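You operate a simulated robot arm through the tools that you are given. There is no shell and no other tool. Be economical: measure what you need, move in short steps, check, and stop when the job is done.

Carry out the task below with a simulated robot arm. There is one attempt and no reset: what you move stays moved.

## Task
Open the brushes drawer, fetch the press pad and set it in the inside of the brushes drawer, then shut the drawer. Fetch the cone nut and set it on top of the white block marked rest. Put the tyre with a sticker on the stock table away on the spot four of the rack. Do these in any order.

Only the result counts: the job must be done as asked and must still hold three seconds after the hand-in. Knocking over, shifting, dropping, spilling or breaking anything else fails it.

## Robot
A 6-joint arm with a two-finger gripper on a trunk, on a base that drives. Base frame: it is fixed to the floor where the robot stands at the start and does not move with it; the origin is under the middle of the robot, x ahead of it, y to its left, z up. Units: m, degrees, N and s.
Its first joint turns from -66.0 to 66.0 degrees. Places, roughly: block marked rest [-2, -3.25, 0.75]; brushes drawer [1.2, -0.1, 0.5]; cone nut [-2, -3.5, 0.75]; inside of the brushes drawer [1.2, -0.2, 0.4]; press pad [-1.75, -3.5, 0.75]; spot four of the rack [-3, -6.6, 0.8]; tyre with a sticker [-4.5, -8.75, 1]. Payload 2.45 kg.
The TCP is the grasp point between the finger pads, 0.026 m short of the fingertips. In the tool frame z runs along the fingers and y along their closing line. The gripper opens to 0.096 m. The gripper's body begins 0.069 m behind the TCP.
Orientation is told as [roll, pitch, yaw] about the base's x, y, z axes, in that order, counted from this pose: with the fingers straight down and closing along the base's y, the tool's x points along the base's -x, its y along +y and its z along -z.

## Interface
- The arm moves only by the tool nudge_tool. Its argument "moves" is a list that holds one entry, the list of rows, each a list of 7 numbers: the shift along the base's x, y, z in units of 50 mm (1.0 is 50 mm), then the turn, a rotation vector about the base's x, y, z in units of 8 degrees (1.0 is 8 degrees), then the opening, from 0 (shut) to 1 (fully open). In form: [[[dx, dy, dz, rx, ry, rz, fingers], ...]]. A call has 1 to 8 rows; each row shifts and turns the commanded pose from where the row before left it. A call with a number of a shift or a turn outside -1 to 1 is refused whole. Rows are played at 5 a second. More than 0.05 m and 8.6 degrees between two rows, or a gripper value outside its range, and nothing of the call is played. Where a pose cannot be reached the arm comes as near as it can. A force on the tool above 40 N (or 10 N above the force at the start of the call, whichever is more), or a blocked arm, ends the call early, and 0.2 s more pass. The fingers move at their own pace and stop on an object; they squeeze with about 38 N. The grip force told is the motor's: it shows also when the fingers shut on nothing. Time passes only in rows, and 0.2 s behind the last, so rows that do not move let the fingers close. The reply holds the time, the measured pose of the TCP, the force on the tool along the base axes, the opening and the grip force, in the units named above and with some noise, with the torque about the TCP (base axes, N m) and any sound that the robot's microphone picked up.
- Cameras (640 x 400 px; columns grow to the right, rows downward): "scene" is now at [0.4521, 0.1573, 1.4452]; the picture's right is [-0.42, -0.91, 0.00], its down [-0.79, 0.36, -0.50] and it looks along [0.45, -0.21, -0.87] (base axes); focal length 275 px, centre (320, 200). "wrist" rides on the gripper at [0.082, 0.003, -0.098] in the tool frame; the picture's right is [-0.04, 1.00, 0.00], its down [-0.73, -0.03, -0.68] and it looks along [-0.68, -0.03, 0.73] (tool axes); focal length 256 px, centre (320, 200). There is no depth. A picture from a camera that has moved, and an enlarged one, comes with that camera's place and axes in the base frame and with its lens.
- snapshot(camera): a new picture of that camera. No time passes.
- roll_base(legs): drives the robot by 1 to 6 legs, each [ahead, left, turn to the left] in m, m and degrees, along the robot's own axes; the way and the turn of a leg run together, so that a leg with both is an arc; at most 1.5 m and 180 degrees a leg. The arm and the cameras ride along, it lands a little off, and it stops where it bumps. It gives what a move gives.
- head_to(pan, tilt): turns the head with the scene camera to pan (to the left, within 143 degrees either way) and tilt (down, from -29 to 69), counted from straight ahead of the robot. It gives what a move gives.
- zoom(camera, box): a new picture of the part [left, top, right, bottom] of that camera's present view, enlarged. No time passes.
- finish_job(): hands the job in; it is judged then, once.

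Go step by step. Nothing tells you exact positions but the pictures and the camera data: compare them with the known pose of the tool, close in by small moves and look again before you grip or let go. The budget is 165 turns and 120 pictures, counting those below and the enlarged ones. Unless the task says otherwise, let go and move clear before handing in, and close with one line.

The tools are called after "Request:" by a JSON object that holds its "api" and its "payload". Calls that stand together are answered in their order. nudge_tool: Moves the arm, as the interface text tells. Its arguments: {"type":"object","properties":{"moves":{"type":"array"}},"required":["moves"]} The other tools are called the same way: roll_base (legs) drives the base; head_to (pan, tilt) turns the head that bears the scene camera; snapshot (camera) takes a picture; zoom (camera, box) takes an enlarged picture of a part of a camera's view; finish_job () hands the job in.

At the start:

```text
time_s: 0.0
ee_pos: [0.762, 0.0686, 0.7223]
tcp_rot: [0.1, -0.1, 0.1]
ft_force: [0.1, -0.3, -0.2]
wrist_torque: [-0.04, 0.02, 0.0]
gripper_width: 0.0959
grasp_force: 0.0
robot x, y, heading: [-0.0002, 0.0002, 0.1]
head pan, tilt: [-24.6, 60.3]
```

scene: 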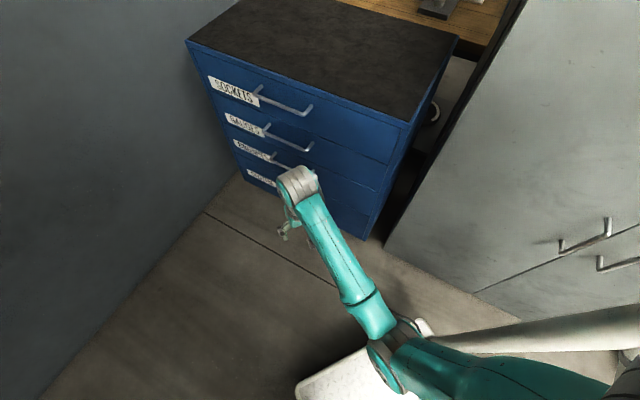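
wrist: 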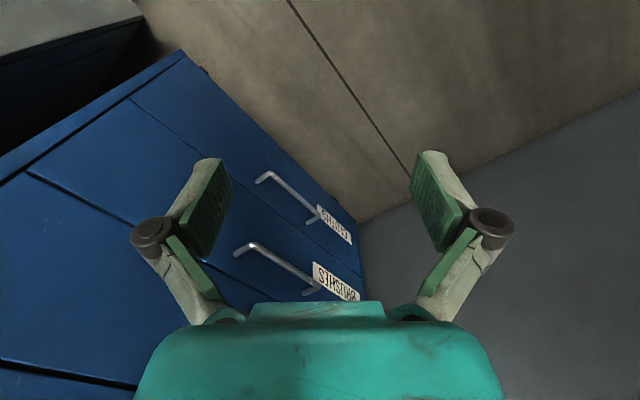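

I see a blue cabinet with four drawers; the third is labelled brushes. I'll look closer before moving.

Request:
{"api": "zoom", "payload": {"camera": "scene", "box": [180, 40, 480, 240]}}

Request:
{"api": "zoom", "payload": {"camera": "wrist", "box": [0, 40, 400, 320]}}

```text
2.00 times, centred on (330, 140) of scene
camera zoom: at [0.4521, 0.1573, 1.4452], right [-0.42, -0.91, 0.0], down [-0.79, 0.36, -0.5], along [0.45, -0.21, -0.87], focal length 550 px, centre (300, 320)
```

zoom: 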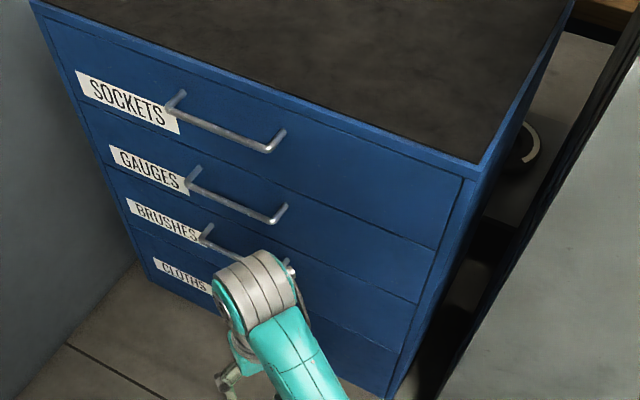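

```text
1.43 times, centred on (200, 180) of wrist
camera zoom: at [0.6816, 0.0726, 0.819], right [0.04, 1.0, 0.0], down [0.73, -0.03, 0.68], along [0.68, -0.03, -0.73], focal length 366 px, centre (491, 229)
```

zoom: 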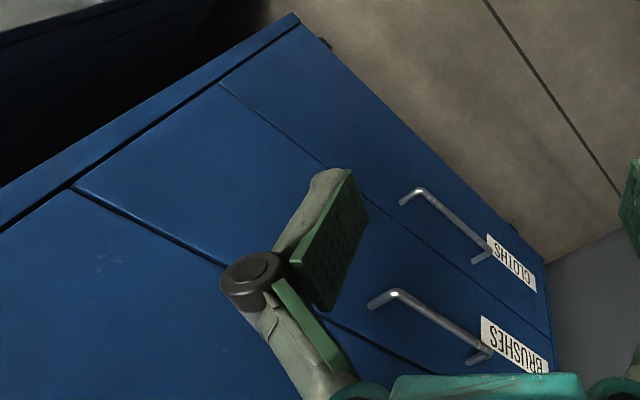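

The cabinet front is turned; its outward normal points roughly 126° in the base frame, with the brushes handle near (1.1, 0.0, 0.55). I'll look around the room first.

Request:
{"api": "head_to", "payload": {"pan": -60, "tilt": 25}}

Request:
{"api": "snapshot", "payload": {"camera": "scene"}}

Request:
{"api": "head_to", "payload": {"pan": -135, "tilt": 20}}

Request:
{"api": "snapshot", "payload": {"camera": "scene"}}

Request:
{"api": "head_to", "payload": {"pan": 135, "tilt": 20}}

Request:
{"api": "snapshot", "payload": {"camera": "scene"}}

Request:
{"api": "head_to", "payload": {"pan": 0, "tilt": 40}}

Request:
{"api": "snapshot", "payload": {"camera": "scene"}}

```text
time_s: 1.0
ee_pos: [0.7617, 0.069, 0.7216]
tcp_rot: [0.1, 0.0, 0.1]
ft_force: [-0.1, -0.1, -1.3]
wrist_torque: [0.0, 0.02, -0.02]
gripper_width: 0.0963
grasp_force: 0.1
robot x, y, heading: [-0.0026, 0.0002, 0.1]
head pan, tilt: [-60.0, 25.0]
```

```text
115 pictures are left
camera scene: at [0.4379, 0.1052, 1.4955], right [-0.87, -0.5, 0.0], down [-0.21, 0.37, -0.91], along [0.45, -0.78, -0.42], focal length 275 px, centre (320, 200)
```

scene: 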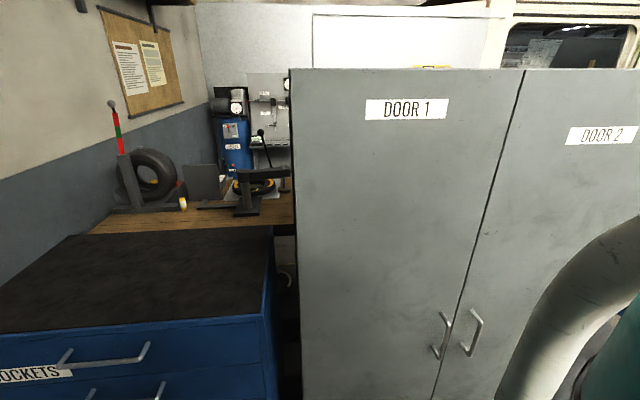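

```text
time_s: 2.5
ee_pos: [0.7632, 0.0696, 0.7217]
tcp_rot: [0.0, 0.0, 0.0]
ft_force: [-0.3, -0.2, 0.2]
wrist_torque: [0.02, 0.03, -0.01]
gripper_width: 0.096
grasp_force: 0.2
robot x, y, heading: [0.0018, 0.0013, 0.2]
head pan, tilt: [-135.0, 20.0]
```

```text
114 pictures are left
camera scene: at [0.326, 0.119, 1.5037], right [-0.71, 0.71, 0.0], down [0.24, 0.24, -0.94], along [-0.66, -0.66, -0.34], focal length 275 px, centre (320, 200)
```

scene: 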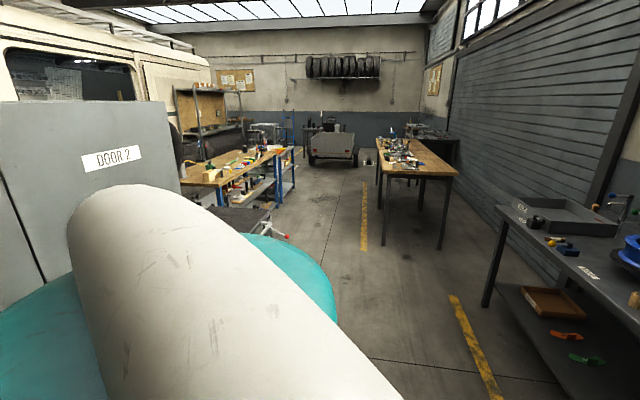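

```text
time_s: 6.2
ee_pos: [0.7622, 0.0693, 0.7216]
tcp_rot: [0.0, 0.0, 0.0]
ft_force: [0.1, -0.5, -0.1]
wrist_torque: [-0.01, 0.01, -0.01]
gripper_width: 0.0961
grasp_force: 0.1
robot x, y, heading: [0.0006, 0.003, -0.1]
head pan, tilt: [135.0, 20.0]
```

```text
113 pictures are left
camera scene: at [0.3259, 0.2508, 1.5037], right [0.71, 0.71, 0.0], down [0.24, -0.24, -0.94], along [-0.66, 0.66, -0.34], focal length 275 px, centre (320, 200)
```

scene: 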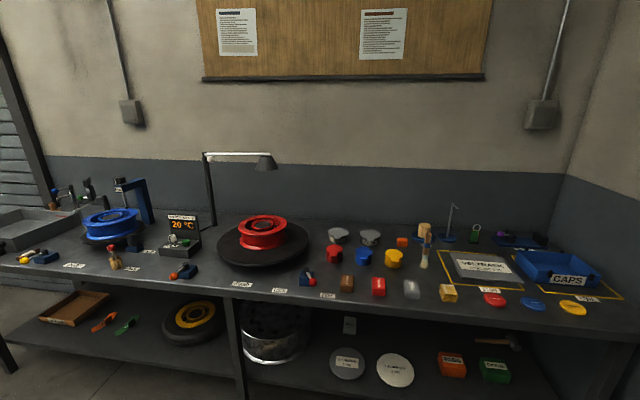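

```text
time_s: 8.4
ee_pos: [0.762, 0.0697, 0.722]
tcp_rot: [0.1, 0.0, 0.0]
ft_force: [0.5, -0.3, 0.5]
wrist_torque: [0.02, -0.01, -0.02]
gripper_width: 0.0958
grasp_force: 0.0
robot x, y, heading: [0.0024, -0.0019, -0.0]
head pan, tilt: [0.0, 40.0]
```

```text
112 pictures are left
camera scene: at [0.4768, 0.185, 1.4723], right [0.0, -1.0, 0.0], down [-0.64, 0.0, -0.77], along [0.77, 0.0, -0.64], focal length 275 px, centre (320, 200)
```

scene: 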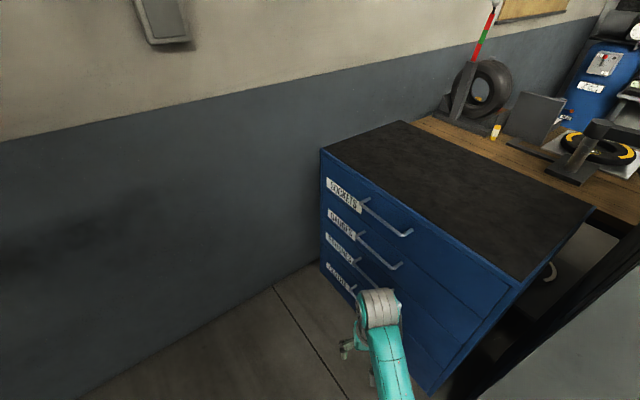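

The cabinet row lies about 0.7 m off the robot along direction -54°, with a bench behind. I back off a little, turn to face the cabinet, then slide left.

Request:
{"api": "roll_base", "payload": {"legs": [[-0.14, 0.2, 0], [0, 0, -54], [0, 0.75, 0]]}}

Request:
{"api": "head_to", "payload": {"pan": 0, "tilt": 55}}

Request:
{"api": "snapshot", "payload": {"camera": "scene"}}

Request:
{"api": "snapshot", "payload": {"camera": "wrist"}}

```text
time_s: 16.2
ee_pos: [0.9664, 0.0679, 0.7233]
tcp_rot: [0.1, 0.0, -53.5]
ft_force: [-1.4, -0.1, 1.2]
wrist_torque: [0.02, -0.02, -0.01]
gripper_width: 0.0961
grasp_force: 0.1
robot x, y, heading: [0.4555, 0.6415, -53.5]
head pan, tilt: [0.0, 40.0]
```

```text
time_s: 17.0
ee_pos: [0.9674, 0.0671, 0.7203]
tcp_rot: [0.1, 0.1, -53.4]
ft_force: [-0.1, 0.4, 0.5]
wrist_torque: [-0.01, -0.02, 0.02]
gripper_width: 0.0959
grasp_force: 0.0
robot x, y, heading: [0.4588, 0.6375, -53.6]
head pan, tilt: [0.0, 55.0]
```

```text
111 pictures are left
camera scene: at [0.8831, 0.3775, 1.4516], right [-0.8, -0.59, 0.0], down [-0.49, 0.66, -0.57], along [0.34, -0.46, -0.82], focal length 275 px, centre (320, 200)
```

scene: 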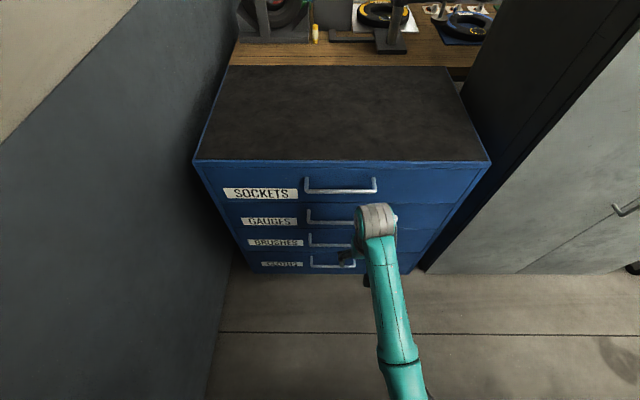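

```text
110 pictures are left
camera wrist: at [0.9218, 0.1351, 0.819], right [0.83, 0.56, 0.0], down [0.41, -0.61, 0.68], along [0.38, -0.56, -0.73], focal length 256 px, centre (320, 200)
```

wrist: 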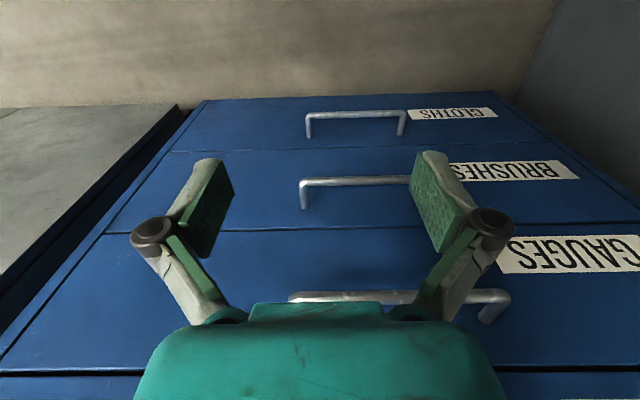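

The robot faces the cabinet squarely. I zoom to triangulate the brushes handle.

Request:
{"api": "zoom", "payload": {"camera": "scene", "box": [220, 150, 420, 275]}}

Request:
{"api": "zoom", "payload": {"camera": "wrist", "box": [240, 90, 480, 240]}}

```text
3.20 times, centred on (320, 212) of scene
camera zoom: at [0.8831, 0.3775, 1.4516], right [-0.8, -0.59, 0.0], down [-0.49, 0.66, -0.57], along [0.34, -0.46, -0.82], focal length 880 px, centre (320, 160)
```

zoom: 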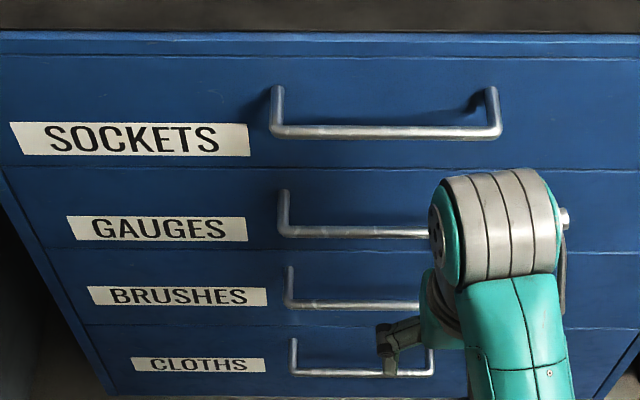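

```text
2.67 times, centred on (360, 165) of wrist
camera zoom: at [0.9218, 0.1351, 0.819], right [0.83, 0.56, 0.0], down [0.41, -0.61, 0.68], along [0.38, -0.56, -0.73], focal length 683 px, centre (213, 293)
```

zoom: 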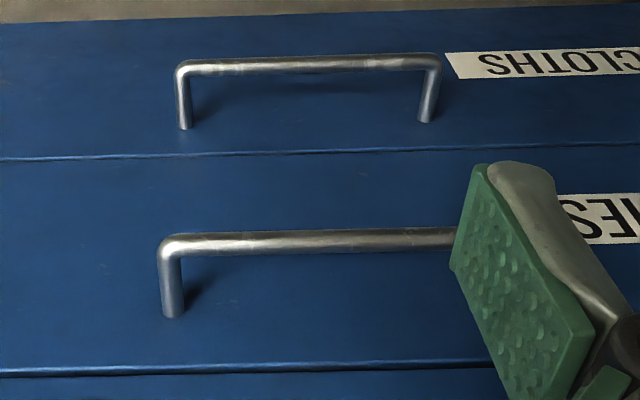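

The bar is at height about 0.548 m, 0.13 m ahead of and 0.06 m left of the TCP, standing off about 5 cm from the face. I yaw the tool so the fingers will straddle the bar.

Request:
{"api": "nudge_tool", "payload": {"moves": [[[0, 0, 0, 0, 0, -1, 1], [0, 0, 0, 0, 0, -1, 1], [0, 0, 0, 0, 0, -1, 1], [0, 0, 0, 0, 0, -1, 1], [0, 0, 0, 0, 0, -1, 1], [0, 0, 0, 0, 0, -1, 1], [0, 0, 0, 0, 0, -1, 1], [0, 0, 0, 0, 0, -1, 1]]]}}

Request:
{"api": "nudge_tool", "payload": {"moves": [[[-0.3, 0.4, -0.3, 0, 0, -1, 1], [-0.3, 0.4, -0.3, 0, 0, -1, 1], [0, 0, 0, 0, 0, -1, 1], [0, 0, 0, 0, 0, -0.25, 1], [0, 0, -0.3, -0.804, -0.595, 0, 1], [0, 0, -0.3, -0.804, -0.595, 0, 1], [0, 0, -0.3, -0.804, -0.595, 0, 1]]]}}

```text
time_s: 18.8
ee_pos: [0.9659, 0.0681, 0.7214]
tcp_rot: [0.1, 0.1, -117.7]
ft_force: [0.7, -0.3, 0.9]
wrist_torque: [-0.03, 0.02, -0.01]
gripper_width: 0.0961
grasp_force: 0.0
robot x, y, heading: [0.4589, 0.6397, -53.6]
head pan, tilt: [0.0, 55.0]
```

```text
time_s: 20.4
ee_pos: [0.9355, 0.1064, 0.6472]
tcp_rot: [24.2, 0.1, -143.5]
ft_force: [-0.3, -0.9, 0.1]
wrist_torque: [0.02, 0.01, -0.04]
gripper_width: 0.096
grasp_force: 0.0
robot x, y, heading: [0.4593, 0.6417, -53.7]
head pan, tilt: [0.0, 55.0]
```

The tool follows well; I continue pitching it toward the cabinet while lowering it and moving left.

Request:
{"api": "nudge_tool", "payload": {"moves": [[[0.2, 0.15, -0.4, -0.804, -0.595, 0, 1], [0.2, 0.15, -0.4, -0.804, -0.595, 0, 1], [0.2, 0.15, -0.4, -0.804, -0.595, 0, 1], [0.2, 0.15, -0.4, -0.804, -0.595, 0, 1], [0.2, 0.15, -0.4, -0.804, -0.595, 0, 1], [0, 0, 0, -0.804, -0.595, 0, 1]]]}}

Request:
{"api": "snapshot", "payload": {"camera": "wrist"}}

Request:
{"api": "snapshot", "payload": {"camera": "scene"}}

```text
time_s: 21.8
ee_pos: [0.9865, 0.1394, 0.555]
tcp_rot: [63.5, 0.0, -143.3]
ft_force: [0.5, -0.3, -0.7]
wrist_torque: [0.0, 0.01, 0.0]
gripper_width: 0.0959
grasp_force: 0.3
out of reach, approached as far as the arm can: row 5, 6
robot x, y, heading: [0.4613, 0.6431, -53.4]
head pan, tilt: [0.0, 55.0]
```

```text
107 pictures are left
camera wrist: at [1.0015, 0.2576, 0.6004], right [0.23, -0.38, 0.89], down [-0.96, 0.06, 0.28], along [-0.16, -0.92, -0.35], focal length 256 px, centre (320, 200)
```

wrist: 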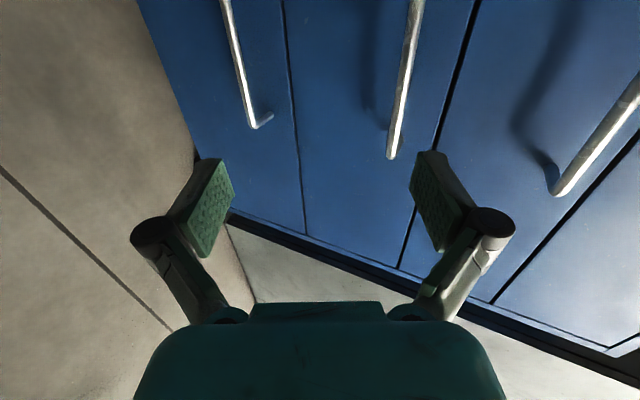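

```text
106 pictures are left
camera scene: at [0.8831, 0.3775, 1.4516], right [-0.8, -0.59, 0.0], down [-0.49, 0.66, -0.57], along [0.34, -0.46, -0.82], focal length 275 px, centre (320, 200)
```

scene: 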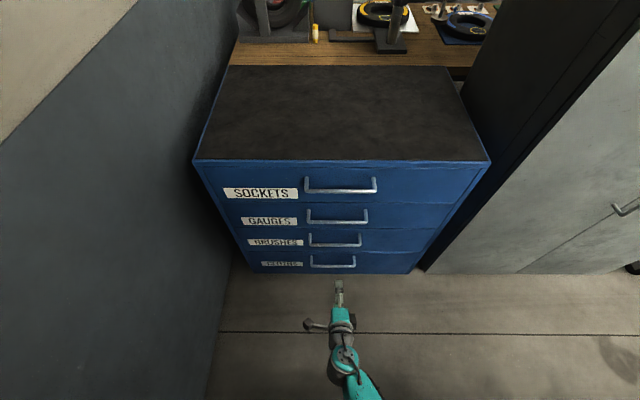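

The open fingers point at the bar with the TCP about 0.18 m short of it. I advance 0.1 m and look.

Request:
{"api": "nudge_tool", "payload": {"moves": [[[0.4, -0.54, -0.05, 0, 0, 0, 1], [0.4, -0.54, -0.05, 0, 0, 0, 1], [0.4, -0.54, -0.05, 0, 0, 0, 1]]]}}

Request:
{"api": "snapshot", "payload": {"camera": "wrist"}}

Request:
{"api": "zoom", "payload": {"camera": "scene", "box": [240, 200, 440, 325]}}

```text
time_s: 22.6
ee_pos: [1.0454, 0.057, 0.5462]
tcp_rot: [63.5, 0.0, -143.3]
ft_force: [-0.1, 0.1, -0.2]
wrist_torque: [-0.03, -0.03, 0.01]
gripper_width: 0.0959
grasp_force: 0.0
robot x, y, heading: [0.459, 0.6376, -53.6]
head pan, tilt: [0.0, 55.0]
```

```text
105 pictures are left
camera wrist: at [1.0604, 0.1749, 0.5927], right [0.23, -0.38, 0.89], down [-0.96, 0.06, 0.28], along [-0.16, -0.92, -0.35], focal length 256 px, centre (320, 200)
```

wrist: 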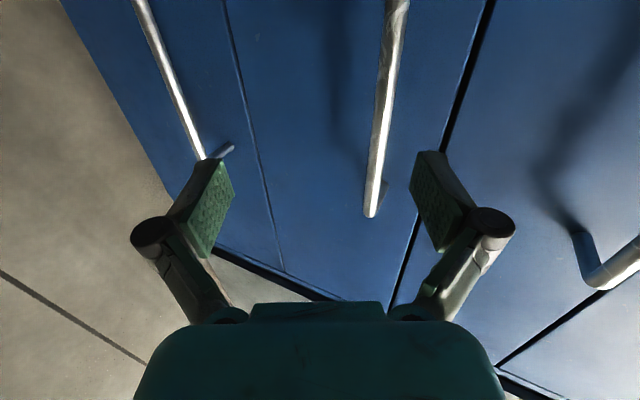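

```text
3.20 times, centred on (340, 262) of scene
camera zoom: at [0.883, 0.3776, 1.4516], right [-0.8, -0.59, 0.0], down [-0.49, 0.66, -0.57], along [0.34, -0.46, -0.82], focal length 880 px, centre (256, 0)
```

zoom: 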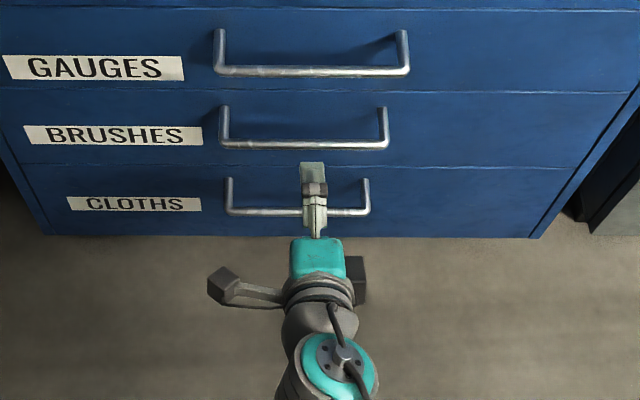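

The bar sits between the fingers; I advance another 6.3 cm.

Request:
{"api": "nudge_tool", "payload": {"moves": [[[0.375, -0.507, 0, 0, 0, 0, 1], [0.375, -0.507, 0, 0, 0, 0, 1]]]}}

Request:
{"api": "snapshot", "payload": {"camera": "wrist"}}

Request:
{"api": "zoom", "payload": {"camera": "scene", "box": [280, 200, 400, 275]}}

```text
time_s: 23.2
ee_pos: [1.082, 0.008, 0.546]
tcp_rot: [63.5, -0.1, -143.4]
ft_force: [0.3, -0.4, 0.2]
wrist_torque: [-0.01, -0.03, -0.02]
gripper_width: 0.096
grasp_force: 0.0
robot x, y, heading: [0.4586, 0.6393, -53.2]
head pan, tilt: [0.0, 55.0]
```

```text
103 pictures are left
camera wrist: at [1.0977, 0.1263, 0.5912], right [0.23, -0.38, 0.89], down [-0.96, 0.06, 0.28], along [-0.16, -0.92, -0.35], focal length 256 px, centre (320, 200)
```

wrist: 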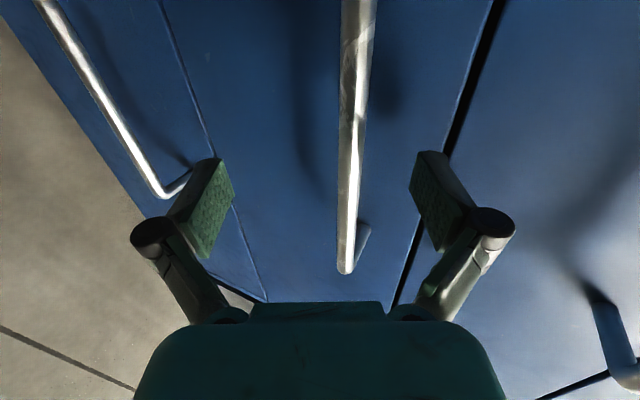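

```text
5.33 times, centred on (340, 238) of scene
camera zoom: at [0.883, 0.3776, 1.4516], right [-0.8, -0.59, 0.0], down [-0.49, 0.66, -0.57], along [0.34, -0.46, -0.82], focal length 1466 px, centre (213, 0)
```

zoom: 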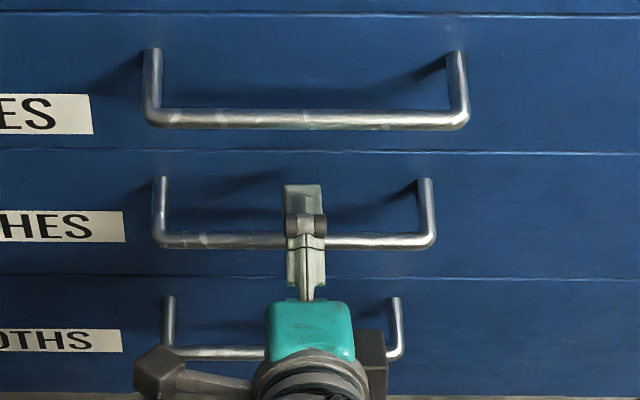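

The fingers straddle the bar; I close.

Request:
{"api": "nudge_tool", "payload": {"moves": [[[0, 0, 0, 0, 0, 0, 0], [0, 0, 0, 0, 0, 0, 0], [0, 0, 0, 0, 0, 0, 0]]]}}

Request:
{"api": "snapshot", "payload": {"camera": "wrist"}}

```text
time_s: 23.8
ee_pos: [1.0895, 0.0018, 0.5575]
tcp_rot: [64.7, 0.1, -143.3]
ft_force: [-2.4, -3.6, 23.4]
wrist_torque: [-0.22, 0.11, -0.77]
gripper_width: 0.0109
grasp_force: 38.3
robot x, y, heading: [0.4566, 0.6405, -53.4]
head pan, tilt: [0.0, 55.0]
stopped in row 3: the force on the tool passed its limit at 50 N (the readings are from after the stop); the commanded pose is now the measured one
```

```text
101 pictures are left
camera wrist: at [1.1035, 0.121, 0.6022], right [0.22, -0.37, 0.9], down [-0.96, 0.06, 0.26], along [-0.15, -0.93, -0.34], focal length 256 px, centre (320, 200)
```

wrist: 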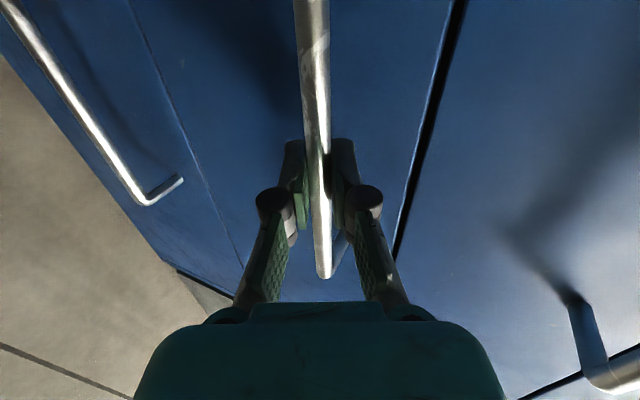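

I hold the 11 mm bar. Now I pull gently along the outward normal.

Request:
{"api": "nudge_tool", "payload": {"moves": [[[-0.15, 0.2, 0.05, 0, 0, 0, 0], [-0.3, 0.4, 0, 0, 0, 0, 0], [-0.3, 0.4, 0, 0, 0, 0, 0]]]}}

```text
time_s: 24.6
ee_pos: [1.0495, 0.0549, 0.5587]
tcp_rot: [64.4, 0.2, -143.0]
ft_force: [24.6, 18.6, -0.2]
wrist_torque: [0.2, -0.3, 0.21]
gripper_width: 0.0109
grasp_force: 38.0
robot x, y, heading: [0.4587, 0.6373, -53.5]
head pan, tilt: [0.0, 55.0]
```

The drawer is sliding, with a side force; I relieve it slightly towards +t and read again.

Request:
{"api": "nudge_tool", "payload": {"moves": [[[0.08, 0.06, 0, 0, 0, 0, 0]]]}}

Request:
{"api": "snapshot", "payload": {"camera": "scene"}}

```text
time_s: 25.0
ee_pos: [1.0509, 0.0551, 0.5579]
tcp_rot: [64.4, 0.0, -143.7]
ft_force: [-10.2, -4.0, 12.1]
wrist_torque: [-0.03, -0.06, -0.32]
gripper_width: 0.0109
grasp_force: 38.0
robot x, y, heading: [0.4562, 0.6364, -53.8]
head pan, tilt: [0.0, 55.0]
```

```text
100 pictures are left
camera scene: at [0.882, 0.377, 1.4518], right [-0.8, -0.59, 0.0], down [-0.49, 0.66, -0.57], along [0.34, -0.46, -0.82], focal length 275 px, centre (320, 200)
```

scene: 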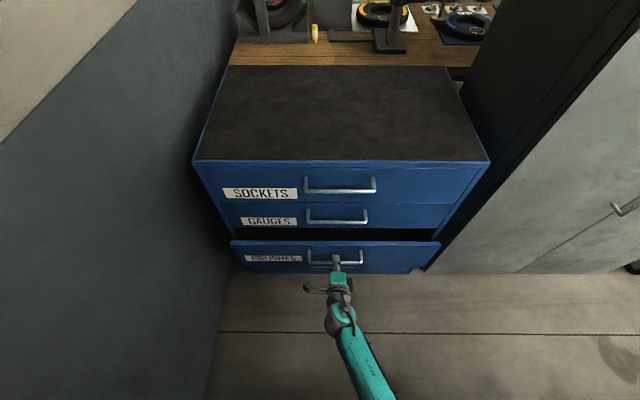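

The drawer is about 7 cm out. I pull on with a slightly corrected direction (125°).

Request:
{"api": "nudge_tool", "payload": {"moves": [[[-0.287, 0.41, 0.05, 0, 0, 0, 0], [-0.287, 0.41, 0, 0, 0, 0, 0], [-0.287, 0.41, 0, 0, 0, 0, 0]]]}}

```text
time_s: 25.8
ee_pos: [1.0083, 0.1188, 0.5581]
tcp_rot: [64.2, 0.0, -143.4]
ft_force: [-24.7, -19.1, 1.7]
wrist_torque: [0.12, -0.19, 0.06]
gripper_width: 0.0109
grasp_force: 38.8
robot x, y, heading: [0.4609, 0.6425, -53.6]
head pan, tilt: [0.0, 55.0]
```

The true direction is close to 126.5°. I correct and keep pulling.

Request:
{"api": "nudge_tool", "payload": {"moves": [[[-0.048, -0.036, 0, 0, 0, 0, 0], [-0.297, 0.402, 0, 0, 0, 0, 0], [-0.297, 0.402, 0, 0, 0, 0, 0], [-0.297, 0.402, 0, 0, 0, 0, 0]]]}}

```text
time_s: 26.6
ee_pos: [0.9867, 0.1495, 0.5587]
tcp_rot: [63.4, 0.2, -142.7]
ft_force: [4.0, 0.2, -10.7]
wrist_torque: [0.43, -0.56, 0.37]
gripper_width: 0.0109
grasp_force: 38.0
out of reach, approached as far as the arm can: row 3
robot x, y, heading: [0.4563, 0.6421, -53.5]
head pan, tilt: [0.0, 55.0]
stopped in row 3: the force on the tool passed its limit at 53 N (the readings are from after the stop); the commanded pose is now the measured one
```

The arm is at its near limit with the drawer about 0.18 m out. I continue pulling by driving the base straight back.

Request:
{"api": "roll_base", "payload": {"legs": [[-0.08, 0, 0]]}}

```text
time_s: 27.6
ee_pos: [0.9395, 0.2141, 0.5588]
tcp_rot: [63.5, 0.2, -142.6]
ft_force: [19.4, 10.9, -23.6]
wrist_torque: [0.5, -0.54, 0.24]
gripper_width: 0.0107
grasp_force: 37.9
robot x, y, heading: [0.4132, 0.7058, -53.5]
head pan, tilt: [0.0, 55.0]
```

Request:
{"api": "nudge_tool", "payload": {"moves": [[[0.05, 0.03, -0.05, 0, 0, 0, 0]]]}}

Request:
{"api": "roll_base", "payload": {"legs": [[-0.08, 0.002, 0]]}}

Request:
{"api": "snapshot", "payload": {"camera": "scene"}}

```text
time_s: 28.0
ee_pos: [0.939, 0.2151, 0.5576]
tcp_rot: [63.3, 0.1, -142.9]
ft_force: [-23.0, -16.9, 23.0]
wrist_torque: [0.14, -0.31, -0.44]
gripper_width: 0.0108
grasp_force: 37.9
robot x, y, heading: [0.4109, 0.7024, -54.0]
head pan, tilt: [0.0, 55.0]
```

```text
time_s: 29.1
ee_pos: [0.896, 0.2819, 0.5573]
tcp_rot: [63.4, 0.1, -142.4]
ft_force: [-8.4, -28.2, 24.7]
wrist_torque: [0.2, -0.51, -0.26]
gripper_width: 0.0107
grasp_force: 38.1
robot x, y, heading: [0.3637, 0.7684, -53.5]
head pan, tilt: [0.0, 55.0]
```

```text
99 pictures are left
camera scene: at [0.7897, 0.5088, 1.4518], right [-0.8, -0.6, 0.0], down [-0.49, 0.66, -0.57], along [0.34, -0.46, -0.82], focal length 275 px, centre (320, 200)
```

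scene: 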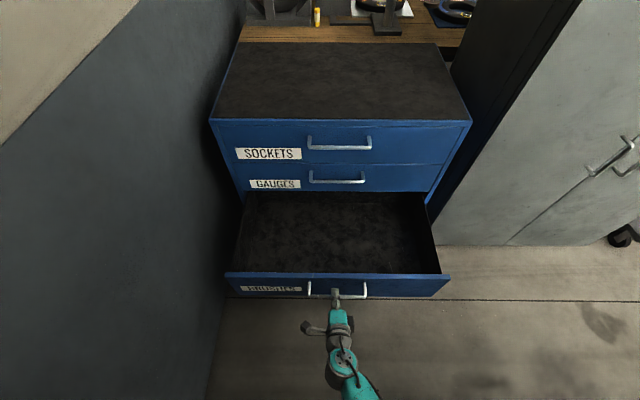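

The drawer is open about 0.33 m and empty. I release and back off.

Request:
{"api": "nudge_tool", "payload": {"moves": [[[0, 0, 0, 0, 0, 0, 0.6], [0, 0, 0, 0, 0, 0, 0.6], [0, 0, 0, 0, 0, 0, 0.6]]]}}

Request:
{"api": "roll_base", "payload": {"legs": [[-0.09, 0, 0]]}}

Request:
{"api": "head_to", "payload": {"pan": -90, "tilt": 25}}

Request:
{"api": "snapshot", "payload": {"camera": "scene"}}

Request:
{"api": "head_to", "payload": {"pan": -143, "tilt": 45}}

Request:
{"api": "snapshot", "payload": {"camera": "scene"}}

```text
time_s: 29.9
ee_pos: [0.8965, 0.2812, 0.5576]
tcp_rot: [63.3, 0.2, -142.4]
ft_force: [0.5, 0.1, -0.2]
wrist_torque: [-0.01, 0.03, 0.03]
gripper_width: 0.0577
grasp_force: 0.1
robot x, y, heading: [0.3656, 0.7683, -53.6]
head pan, tilt: [0.0, 55.0]
```

```text
time_s: 31.0
ee_pos: [0.8442, 0.3545, 0.558]
tcp_rot: [63.4, 0.2, -142.5]
ft_force: [0.2, 0.0, -0.5]
wrist_torque: [0.02, 0.0, -0.02]
gripper_width: 0.058
grasp_force: 0.1
robot x, y, heading: [0.3138, 0.8457, -53.6]
head pan, tilt: [0.0, 55.0]
```

```text
time_s: 32.6
ee_pos: [0.8432, 0.3545, 0.5573]
tcp_rot: [63.4, 0.2, -142.3]
ft_force: [-0.7, 0.7, 0.0]
wrist_torque: [-0.03, 0.03, -0.02]
gripper_width: 0.0573
grasp_force: 0.1
robot x, y, heading: [0.31, 0.8428, -53.2]
head pan, tilt: [-90.0, 25.0]
```

```text
98 pictures are left
camera scene: at [0.6192, 0.5848, 1.4956], right [-0.6, 0.8, 0.0], down [0.34, 0.25, -0.91], along [-0.73, -0.54, -0.42], focal length 275 px, centre (320, 200)
```

scene: 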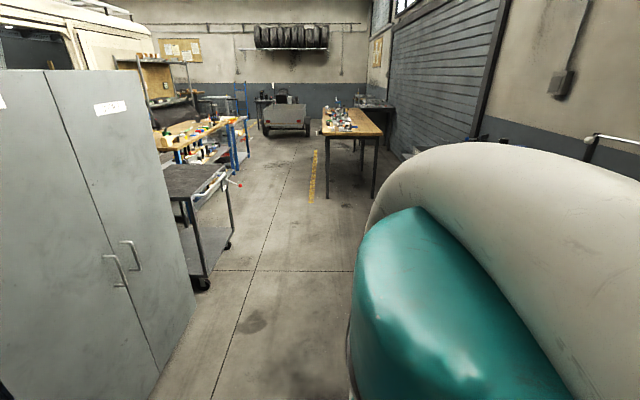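

```text
time_s: 33.9
ee_pos: [0.8437, 0.3557, 0.5575]
tcp_rot: [63.4, 0.2, -142.4]
ft_force: [-0.6, -0.6, 0.2]
wrist_torque: [-0.02, 0.0, -0.01]
gripper_width: 0.0577
grasp_force: 0.0
robot x, y, heading: [0.3084, 0.8426, -53.6]
head pan, tilt: [-143.0, 45.0]
```

```text
97 pictures are left
camera scene: at [0.6151, 0.6627, 1.4651], right [0.28, 0.96, 0.0], down [0.68, -0.2, -0.71], along [-0.68, 0.2, -0.71], focal length 275 px, centre (320, 200)
```

scene: 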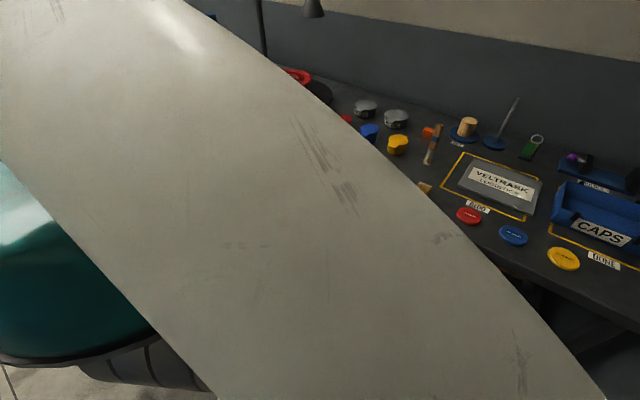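

The drawer is released. The way to the bench is down the aisle (−t direction). I first bring the tool up and pointing down for travel.

Request:
{"api": "nudge_tool", "payload": {"moves": [[[0, 0, 0.6, 0.804, 0.595, 0, 1], [0, 0, 0.6, 0.804, 0.595, 0, 1], [0, 0, 0.6, 0.804, 0.595, 0, 1], [0, 0, 0.6, 0.804, 0.595, 0, 1], [0, 0, 0.6, 0.804, 0.595, 0, 1], [0, 0, 0.6, 0.804, 0.595, 0, 1], [0, 0, 0.6, 0.804, 0.595, 0, 1], [0, 0, 0.6, 0.75, 0.55, 0, 1]]]}}

Request:
{"api": "roll_base", "payload": {"legs": [[0, -0.55, 0], [0.2, 0, 0], [0, 0, -90]]}}

Request:
{"api": "head_to", "payload": {"pan": 10, "tilt": 25}}

Request:
{"api": "snapshot", "payload": {"camera": "scene"}}

```text
time_s: 35.7
ee_pos: [0.8508, 0.3519, 0.7331]
tcp_rot: [0.6, 1.4, -143.2]
ft_force: [-0.5, 0.0, 0.5]
wrist_torque: [-0.01, -0.04, -0.01]
gripper_width: 0.0959
grasp_force: 0.0
out of reach, approached as far as the arm can: row 8
robot x, y, heading: [0.3095, 0.8443, -53.2]
head pan, tilt: [-143.0, 45.0]
```

```text
time_s: 39.1
ee_pos: [0.4012, 0.0159, 0.7332]
tcp_rot: [0.6, 1.4, -143.9]
ft_force: [-0.4, 0.8, 0.0]
wrist_torque: [-0.01, 0.01, -0.01]
gripper_width: 0.0962
grasp_force: 0.0
robot x, y, heading: [-0.1365, 0.5137, -54.2]
head pan, tilt: [-143.0, 45.0]
stopped in leg 2: the robot was blocked; the commanded pose is now the measured one
```

```text
time_s: 41.5
ee_pos: [0.4007, 0.0169, 0.7327]
tcp_rot: [0.7, 1.4, -144.0]
ft_force: [-0.6, -0.2, -0.1]
wrist_torque: [-0.05, -0.04, 0.02]
gripper_width: 0.096
grasp_force: 0.1
robot x, y, heading: [-0.1314, 0.5126, -53.9]
head pan, tilt: [10.0, 25.0]
```

```text
96 pictures are left
camera scene: at [0.3117, 0.2412, 1.4956], right [-0.7, -0.72, 0.0], down [-0.3, 0.29, -0.91], along [0.65, -0.63, -0.42], focal length 275 px, centre (320, 200)
```

scene: 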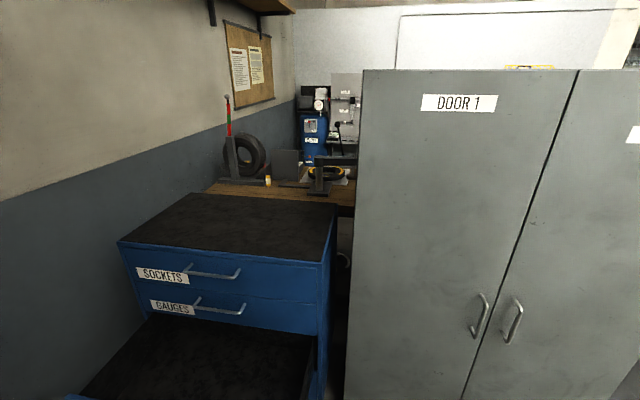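

The base was blocked going forward. I look down to see what it touches.

Request:
{"api": "head_to", "payload": {"pan": 45, "tilt": 69}}

Request:
{"api": "snapshot", "payload": {"camera": "scene"}}

Request:
{"api": "head_to", "payload": {"pan": -20, "tilt": 69}}

Request:
{"api": "snapshot", "payload": {"camera": "scene"}}

Request:
{"api": "head_to", "payload": {"pan": -90, "tilt": 69}}

Request:
{"api": "snapshot", "payload": {"camera": "scene"}}

```text
time_s: 42.6
ee_pos: [0.3997, 0.017, 0.7337]
tcp_rot: [0.6, 1.2, -143.9]
ft_force: [1.2, -1.0, 0.1]
wrist_torque: [-0.01, 0.0, -0.02]
gripper_width: 0.0961
grasp_force: 0.1
robot x, y, heading: [-0.1348, 0.5134, -54.1]
head pan, tilt: [45.0, 68.8]
```

```text
95 pictures are left
camera scene: at [0.3009, 0.2965, 1.4362], right [-0.16, -0.99, 0.0], down [-0.92, 0.15, -0.36], along [0.36, -0.06, -0.93], focal length 275 px, centre (320, 200)
```

scene: 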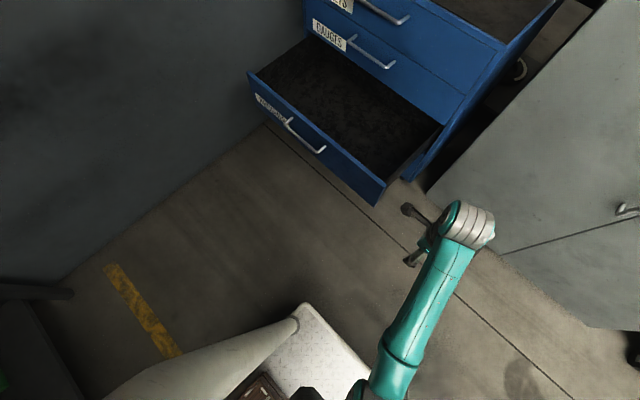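

```text
time_s: 43.9
ee_pos: [0.3991, 0.0165, 0.7347]
tcp_rot: [0.7, 1.3, -144.0]
ft_force: [-0.4, 0.3, 0.9]
wrist_torque: [0.0, -0.03, -0.03]
gripper_width: 0.0961
grasp_force: 0.0
robot x, y, heading: [-0.1339, 0.5144, -54.1]
head pan, tilt: [-20.0, 68.8]
```

```text
94 pictures are left
camera scene: at [0.2609, 0.2517, 1.4362], right [-0.96, -0.27, 0.0], down [-0.25, 0.9, -0.36], along [0.1, -0.35, -0.93], focal length 275 px, centre (320, 200)
```

scene: 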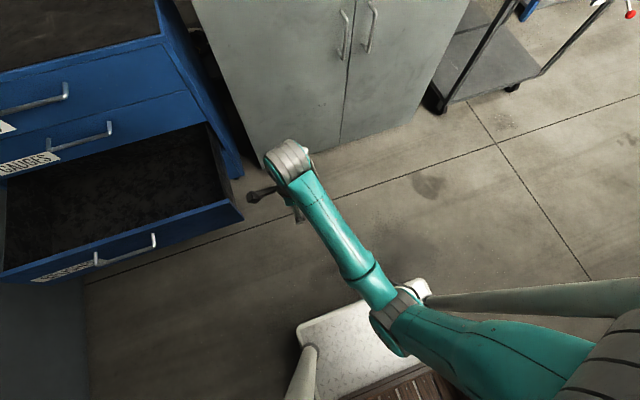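

```text
time_s: 45.3
ee_pos: [0.4002, 0.0158, 0.7338]
tcp_rot: [0.6, 1.3, -144.0]
ft_force: [0.4, -0.6, -1.5]
wrist_torque: [-0.01, -0.03, 0.02]
gripper_width: 0.096
grasp_force: 0.0
robot x, y, heading: [-0.1332, 0.5145, -54.0]
head pan, tilt: [-90.0, 68.8]
```

```text
93 pictures are left
camera scene: at [0.2003, 0.2728, 1.4362], right [-0.59, 0.81, 0.0], down [0.76, 0.55, -0.36], along [-0.29, -0.21, -0.93], focal length 275 px, centre (320, 200)
```

scene: 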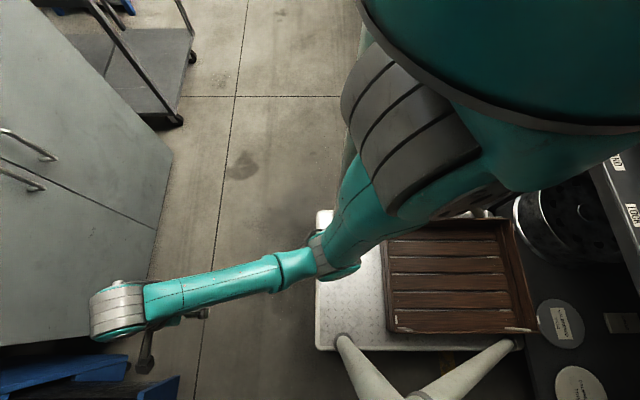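

Nothing obvious lies ahead; the rear may be close to the bench. I try a small diagonal step forward-right, away from both.

Request:
{"api": "roll_base", "payload": {"legs": [[0.06, -0.06, 0]]}}

```text
time_s: 46.0
ee_pos: [0.3973, 0.012, 0.7324]
tcp_rot: [0.6, 1.3, -144.2]
ft_force: [-0.5, 0.6, -0.3]
wrist_torque: [-0.02, 0.02, 0.04]
gripper_width: 0.0959
grasp_force: 0.0
robot x, y, heading: [-0.1343, 0.5103, -54.5]
head pan, tilt: [-90.0, 68.8]
stopped in leg 1: the robot was blocked; the commanded pose is now the measured one
```

Still blocked. I look behind on both sides.

Request:
{"api": "head_to", "payload": {"pan": -143, "tilt": 69}}

Request:
{"api": "snapshot", "payload": {"camera": "scene"}}

Request:
{"api": "head_to", "payload": {"pan": 143, "tilt": 55}}

Request:
{"api": "snapshot", "payload": {"camera": "scene"}}

Request:
{"api": "head_to", "payload": {"pan": 90, "tilt": 69}}

Request:
{"api": "snapshot", "payload": {"camera": "scene"}}

```text
time_s: 47.3
ee_pos: [0.399, 0.0115, 0.7343]
tcp_rot: [0.5, 1.3, -144.2]
ft_force: [-0.4, 0.5, 0.8]
wrist_torque: [0.01, -0.01, -0.01]
gripper_width: 0.0959
grasp_force: 0.0
robot x, y, heading: [-0.138, 0.5112, -54.5]
head pan, tilt: [-143.0, 68.8]
```

```text
92 pictures are left
camera scene: at [0.1915, 0.3182, 1.4362], right [0.3, 0.95, 0.0], down [0.89, -0.28, -0.36], along [-0.35, 0.11, -0.93], focal length 275 px, centre (320, 200)
```

scene: 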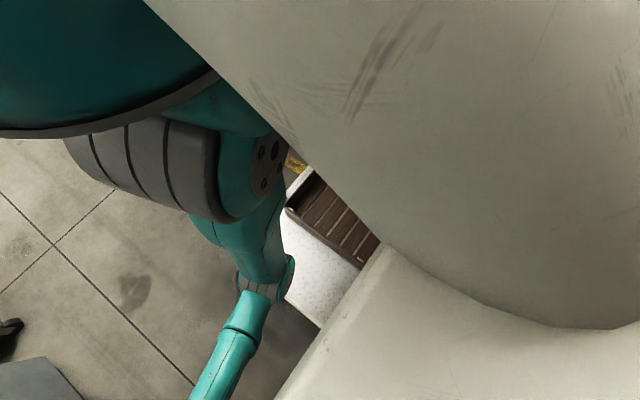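

```text
time_s: 51.2
ee_pos: [0.3973, 0.0125, 0.7341]
tcp_rot: [0.6, 1.4, -144.3]
ft_force: [0.3, -0.4, 0.6]
wrist_torque: [-0.02, 0.01, -0.01]
gripper_width: 0.0958
grasp_force: 0.0
robot x, y, heading: [-0.1331, 0.5102, -54.3]
head pan, tilt: [143.0, 55.0]
```

```text
91 pictures are left
camera scene: at [0.2467, 0.3736, 1.4516], right [1.0, -0.03, 0.0], down [-0.02, -0.82, -0.57], along [0.01, 0.57, -0.82], focal length 275 px, centre (320, 200)
```

scene: 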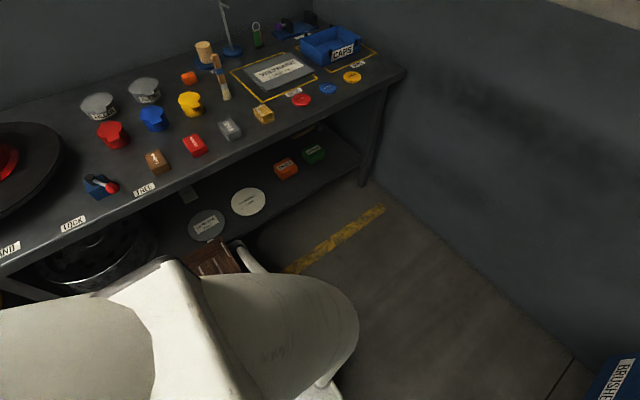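

```text
time_s: 52.4
ee_pos: [0.3988, 0.0118, 0.7331]
tcp_rot: [0.6, 1.3, -144.2]
ft_force: [-0.4, 0.4, -0.4]
wrist_torque: [-0.03, 0.0, -0.05]
gripper_width: 0.0958
grasp_force: 0.3
robot x, y, heading: [-0.1351, 0.5132, -54.3]
head pan, tilt: [90.0, 68.8]
```

```text
90 pictures are left
camera scene: at [0.2903, 0.3341, 1.4362], right [0.58, -0.81, 0.0], down [-0.76, -0.54, -0.36], along [0.29, 0.21, -0.93], focal length 275 px, centre (320, 200)
```

scene: 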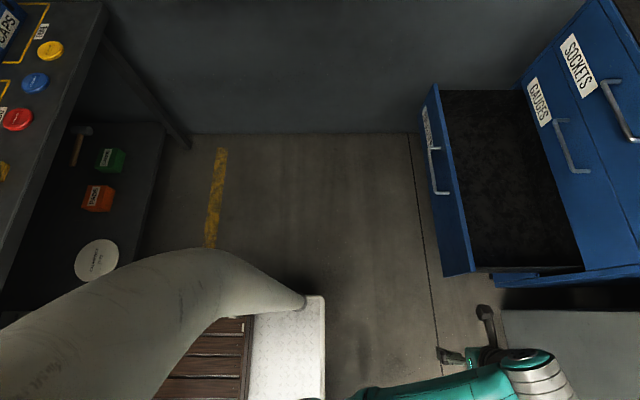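

The rear is very close to the bench and drum. I try a pure forward step.

Request:
{"api": "roll_base", "payload": {"legs": [[0.08, 0, 0]]}}

```text
time_s: 53.5
ee_pos: [0.4444, -0.0506, 0.7338]
tcp_rot: [0.6, 1.3, -144.1]
ft_force: [-0.5, -0.5, -0.8]
wrist_torque: [0.0, -0.02, 0.0]
gripper_width: 0.0961
grasp_force: 0.0
robot x, y, heading: [-0.0899, 0.4493, -54.7]
head pan, tilt: [90.0, 68.8]
```

That freed it. I go a bit further forward, then turn to look down the aisle and check the bench behind.

Request:
{"api": "roll_base", "payload": {"legs": [[0.15, 0, 0], [0, -0.3, 0]]}}

Request:
{"api": "head_to", "payload": {"pan": 143, "tilt": 40}}

Request:
{"api": "snapshot", "payload": {"camera": "scene"}}

```text
time_s: 56.5
ee_pos: [0.2902, -0.3448, 0.7332]
tcp_rot: [0.6, 1.2, -143.7]
ft_force: [-0.1, -0.5, -0.2]
wrist_torque: [0.01, -0.01, -0.01]
gripper_width: 0.0959
grasp_force: 0.0
robot x, y, heading: [-0.2472, 0.1479, -54.1]
head pan, tilt: [90.0, 68.8]
```

```text
time_s: 57.7
ee_pos: [0.2896, -0.344, 0.7331]
tcp_rot: [0.6, 1.3, -143.7]
ft_force: [0.3, 0.6, 0.1]
wrist_torque: [0.0, 0.02, -0.01]
gripper_width: 0.0958
grasp_force: 0.1
robot x, y, heading: [-0.2468, 0.148, -54.0]
head pan, tilt: [143.0, 40.0]
```

```text
89 pictures are left
camera scene: at [0.1364, 0.0288, 1.4723], right [1.0, -0.02, 0.0], down [-0.01, -0.64, -0.77], along [0.01, 0.77, -0.64], focal length 275 px, centre (320, 200)
```

scene: 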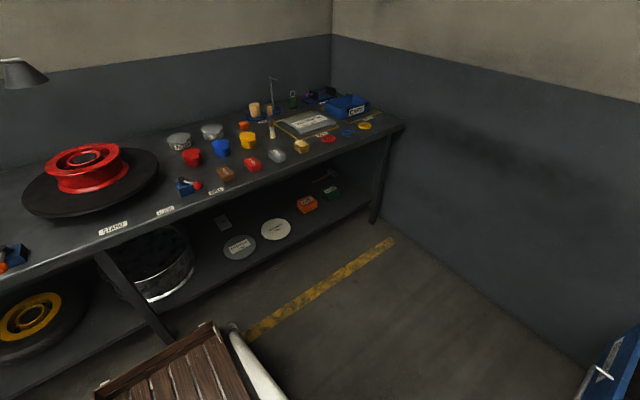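

All intact. I turn right to face down the aisle and look.

Request:
{"api": "roll_base", "payload": {"legs": [[0, 0, -90]]}}

Request:
{"api": "head_to", "payload": {"pan": 15, "tilt": 25}}

Request:
{"api": "snapshot", "payload": {"camera": "scene"}}

```text
time_s: 62.0
ee_pos: [-0.7559, -0.3712, 0.7325]
tcp_rot: [0.5, 1.3, 124.6]
ft_force: [-0.6, -0.2, -0.8]
wrist_torque: [-0.01, -0.02, -0.03]
gripper_width: 0.096
grasp_force: 0.0
robot x, y, heading: [-0.249, 0.1512, -145.7]
head pan, tilt: [143.0, 40.0]
```

```text
time_s: 64.1
ee_pos: [-0.7561, -0.3722, 0.7322]
tcp_rot: [0.6, 1.2, 124.8]
ft_force: [0.8, -1.3, 0.7]
wrist_torque: [-0.03, -0.03, -0.03]
gripper_width: 0.0961
grasp_force: 0.1
robot x, y, heading: [-0.2442, 0.1526, -145.6]
head pan, tilt: [15.0, 25.0]
```

```text
88 pictures are left
camera scene: at [-0.5214, -0.2927, 1.4956], right [-0.76, 0.65, 0.0], down [0.27, 0.32, -0.91], along [-0.59, -0.69, -0.42], focal length 275 px, centre (320, 200)
```

scene: 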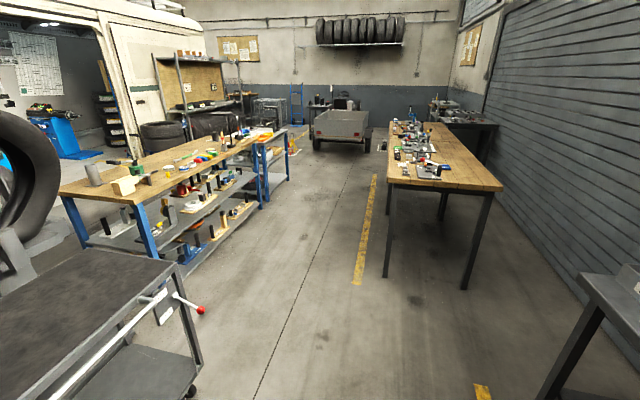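

Request:
{"api": "zoom", "payload": {"camera": "scene", "box": [160, 90, 320, 190]}}

```text
4.00 times, centred on (240, 140) of scene
camera zoom: at [-0.5214, -0.2927, 1.4956], right [-0.76, 0.65, 0.0], down [0.27, 0.32, -0.91], along [-0.59, -0.69, -0.42], focal length 1100 px, centre (640, 440)
```

zoom: 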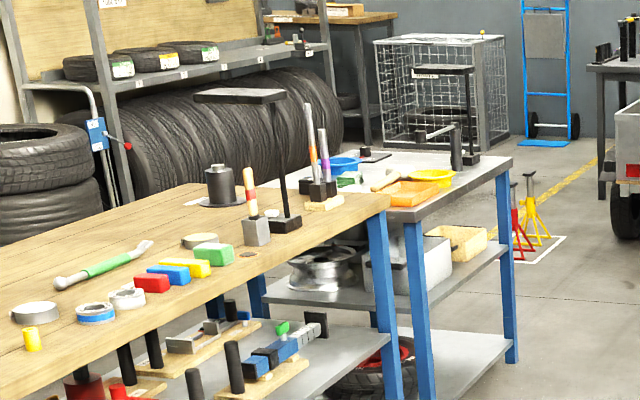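

The bench with the targets is at the far end on the left. I drive ahead past the cart, then diagonally left.

Request:
{"api": "roll_base", "payload": {"legs": [[0, 0, 2], [1.0, 0, 0], [0.6, 0.6, 0]]}}

Request:
{"api": "head_to", "payload": {"pan": 20, "tilt": 30}}

Request:
{"api": "snapshot", "payload": {"camera": "scene"}}

```text
time_s: 73.8
ee_pos: [-1.7224, -1.8117, 0.7329]
tcp_rot: [0.6, 1.3, 125.0]
ft_force: [0.0, -0.1, -0.7]
wrist_torque: [0.0, 0.02, -0.01]
gripper_width: 0.0962
grasp_force: 0.0
robot x, y, heading: [-1.2181, -1.2934, -144.9]
head pan, tilt: [15.0, 25.0]
```

```text
time_s: 74.5
ee_pos: [-1.7227, -1.8126, 0.733]
tcp_rot: [0.5, 1.3, 125.1]
ft_force: [0.4, -0.3, -0.1]
wrist_torque: [0.02, -0.01, 0.0]
gripper_width: 0.0961
grasp_force: 0.1
robot x, y, heading: [-1.2173, -1.2853, -145.0]
head pan, tilt: [20.0, 30.0]
```

```text
86 pictures are left
camera scene: at [-1.4812, -1.7357, 1.4877], right [-0.82, 0.58, 0.0], down [0.29, 0.41, -0.87], along [-0.5, -0.71, -0.5], focal length 275 px, centre (320, 200)
```

scene: 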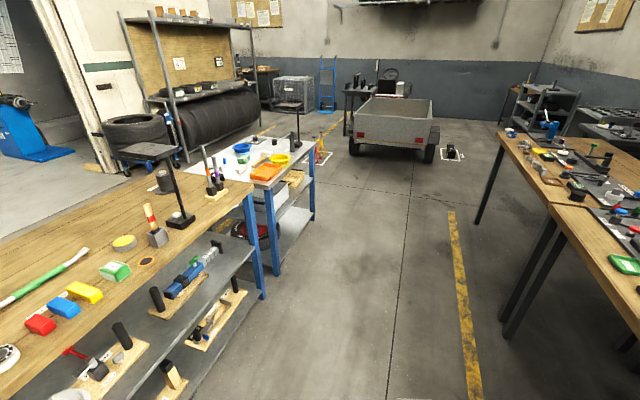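

Request:
{"api": "zoom", "payload": {"camera": "scene", "box": [140, 110, 332, 230]}}

Request:
{"api": "zoom", "payload": {"camera": "scene", "box": [0, 200, 256, 360]}}

```text
3.33 times, centred on (236, 170) of scene
camera zoom: at [-1.4812, -1.7357, 1.4877], right [-0.82, 0.58, 0.0], down [0.29, 0.41, -0.87], along [-0.5, -0.71, -0.5], focal length 916 px, centre (600, 300)
```

zoom: 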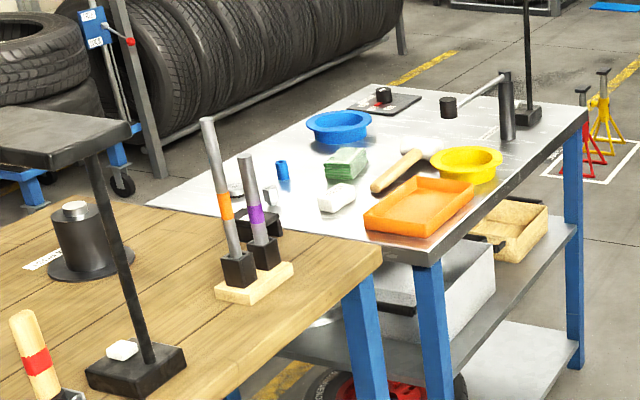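

```text
2.50 times, centred on (128, 280) of scene
camera zoom: at [-1.4812, -1.7357, 1.4877], right [-0.82, 0.58, 0.0], down [0.29, 0.41, -0.87], along [-0.5, -0.71, -0.5], focal length 687 px, centre (800, 0)
```

zoom: 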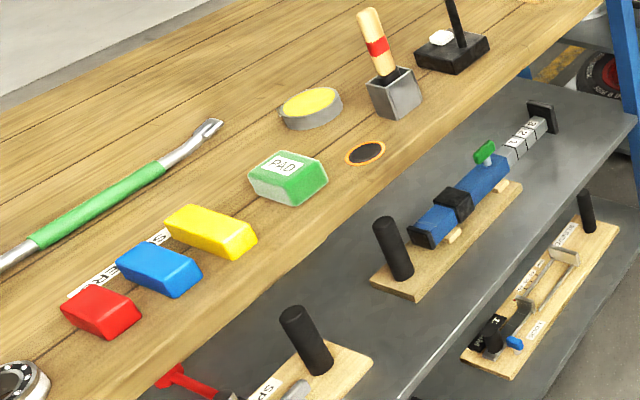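

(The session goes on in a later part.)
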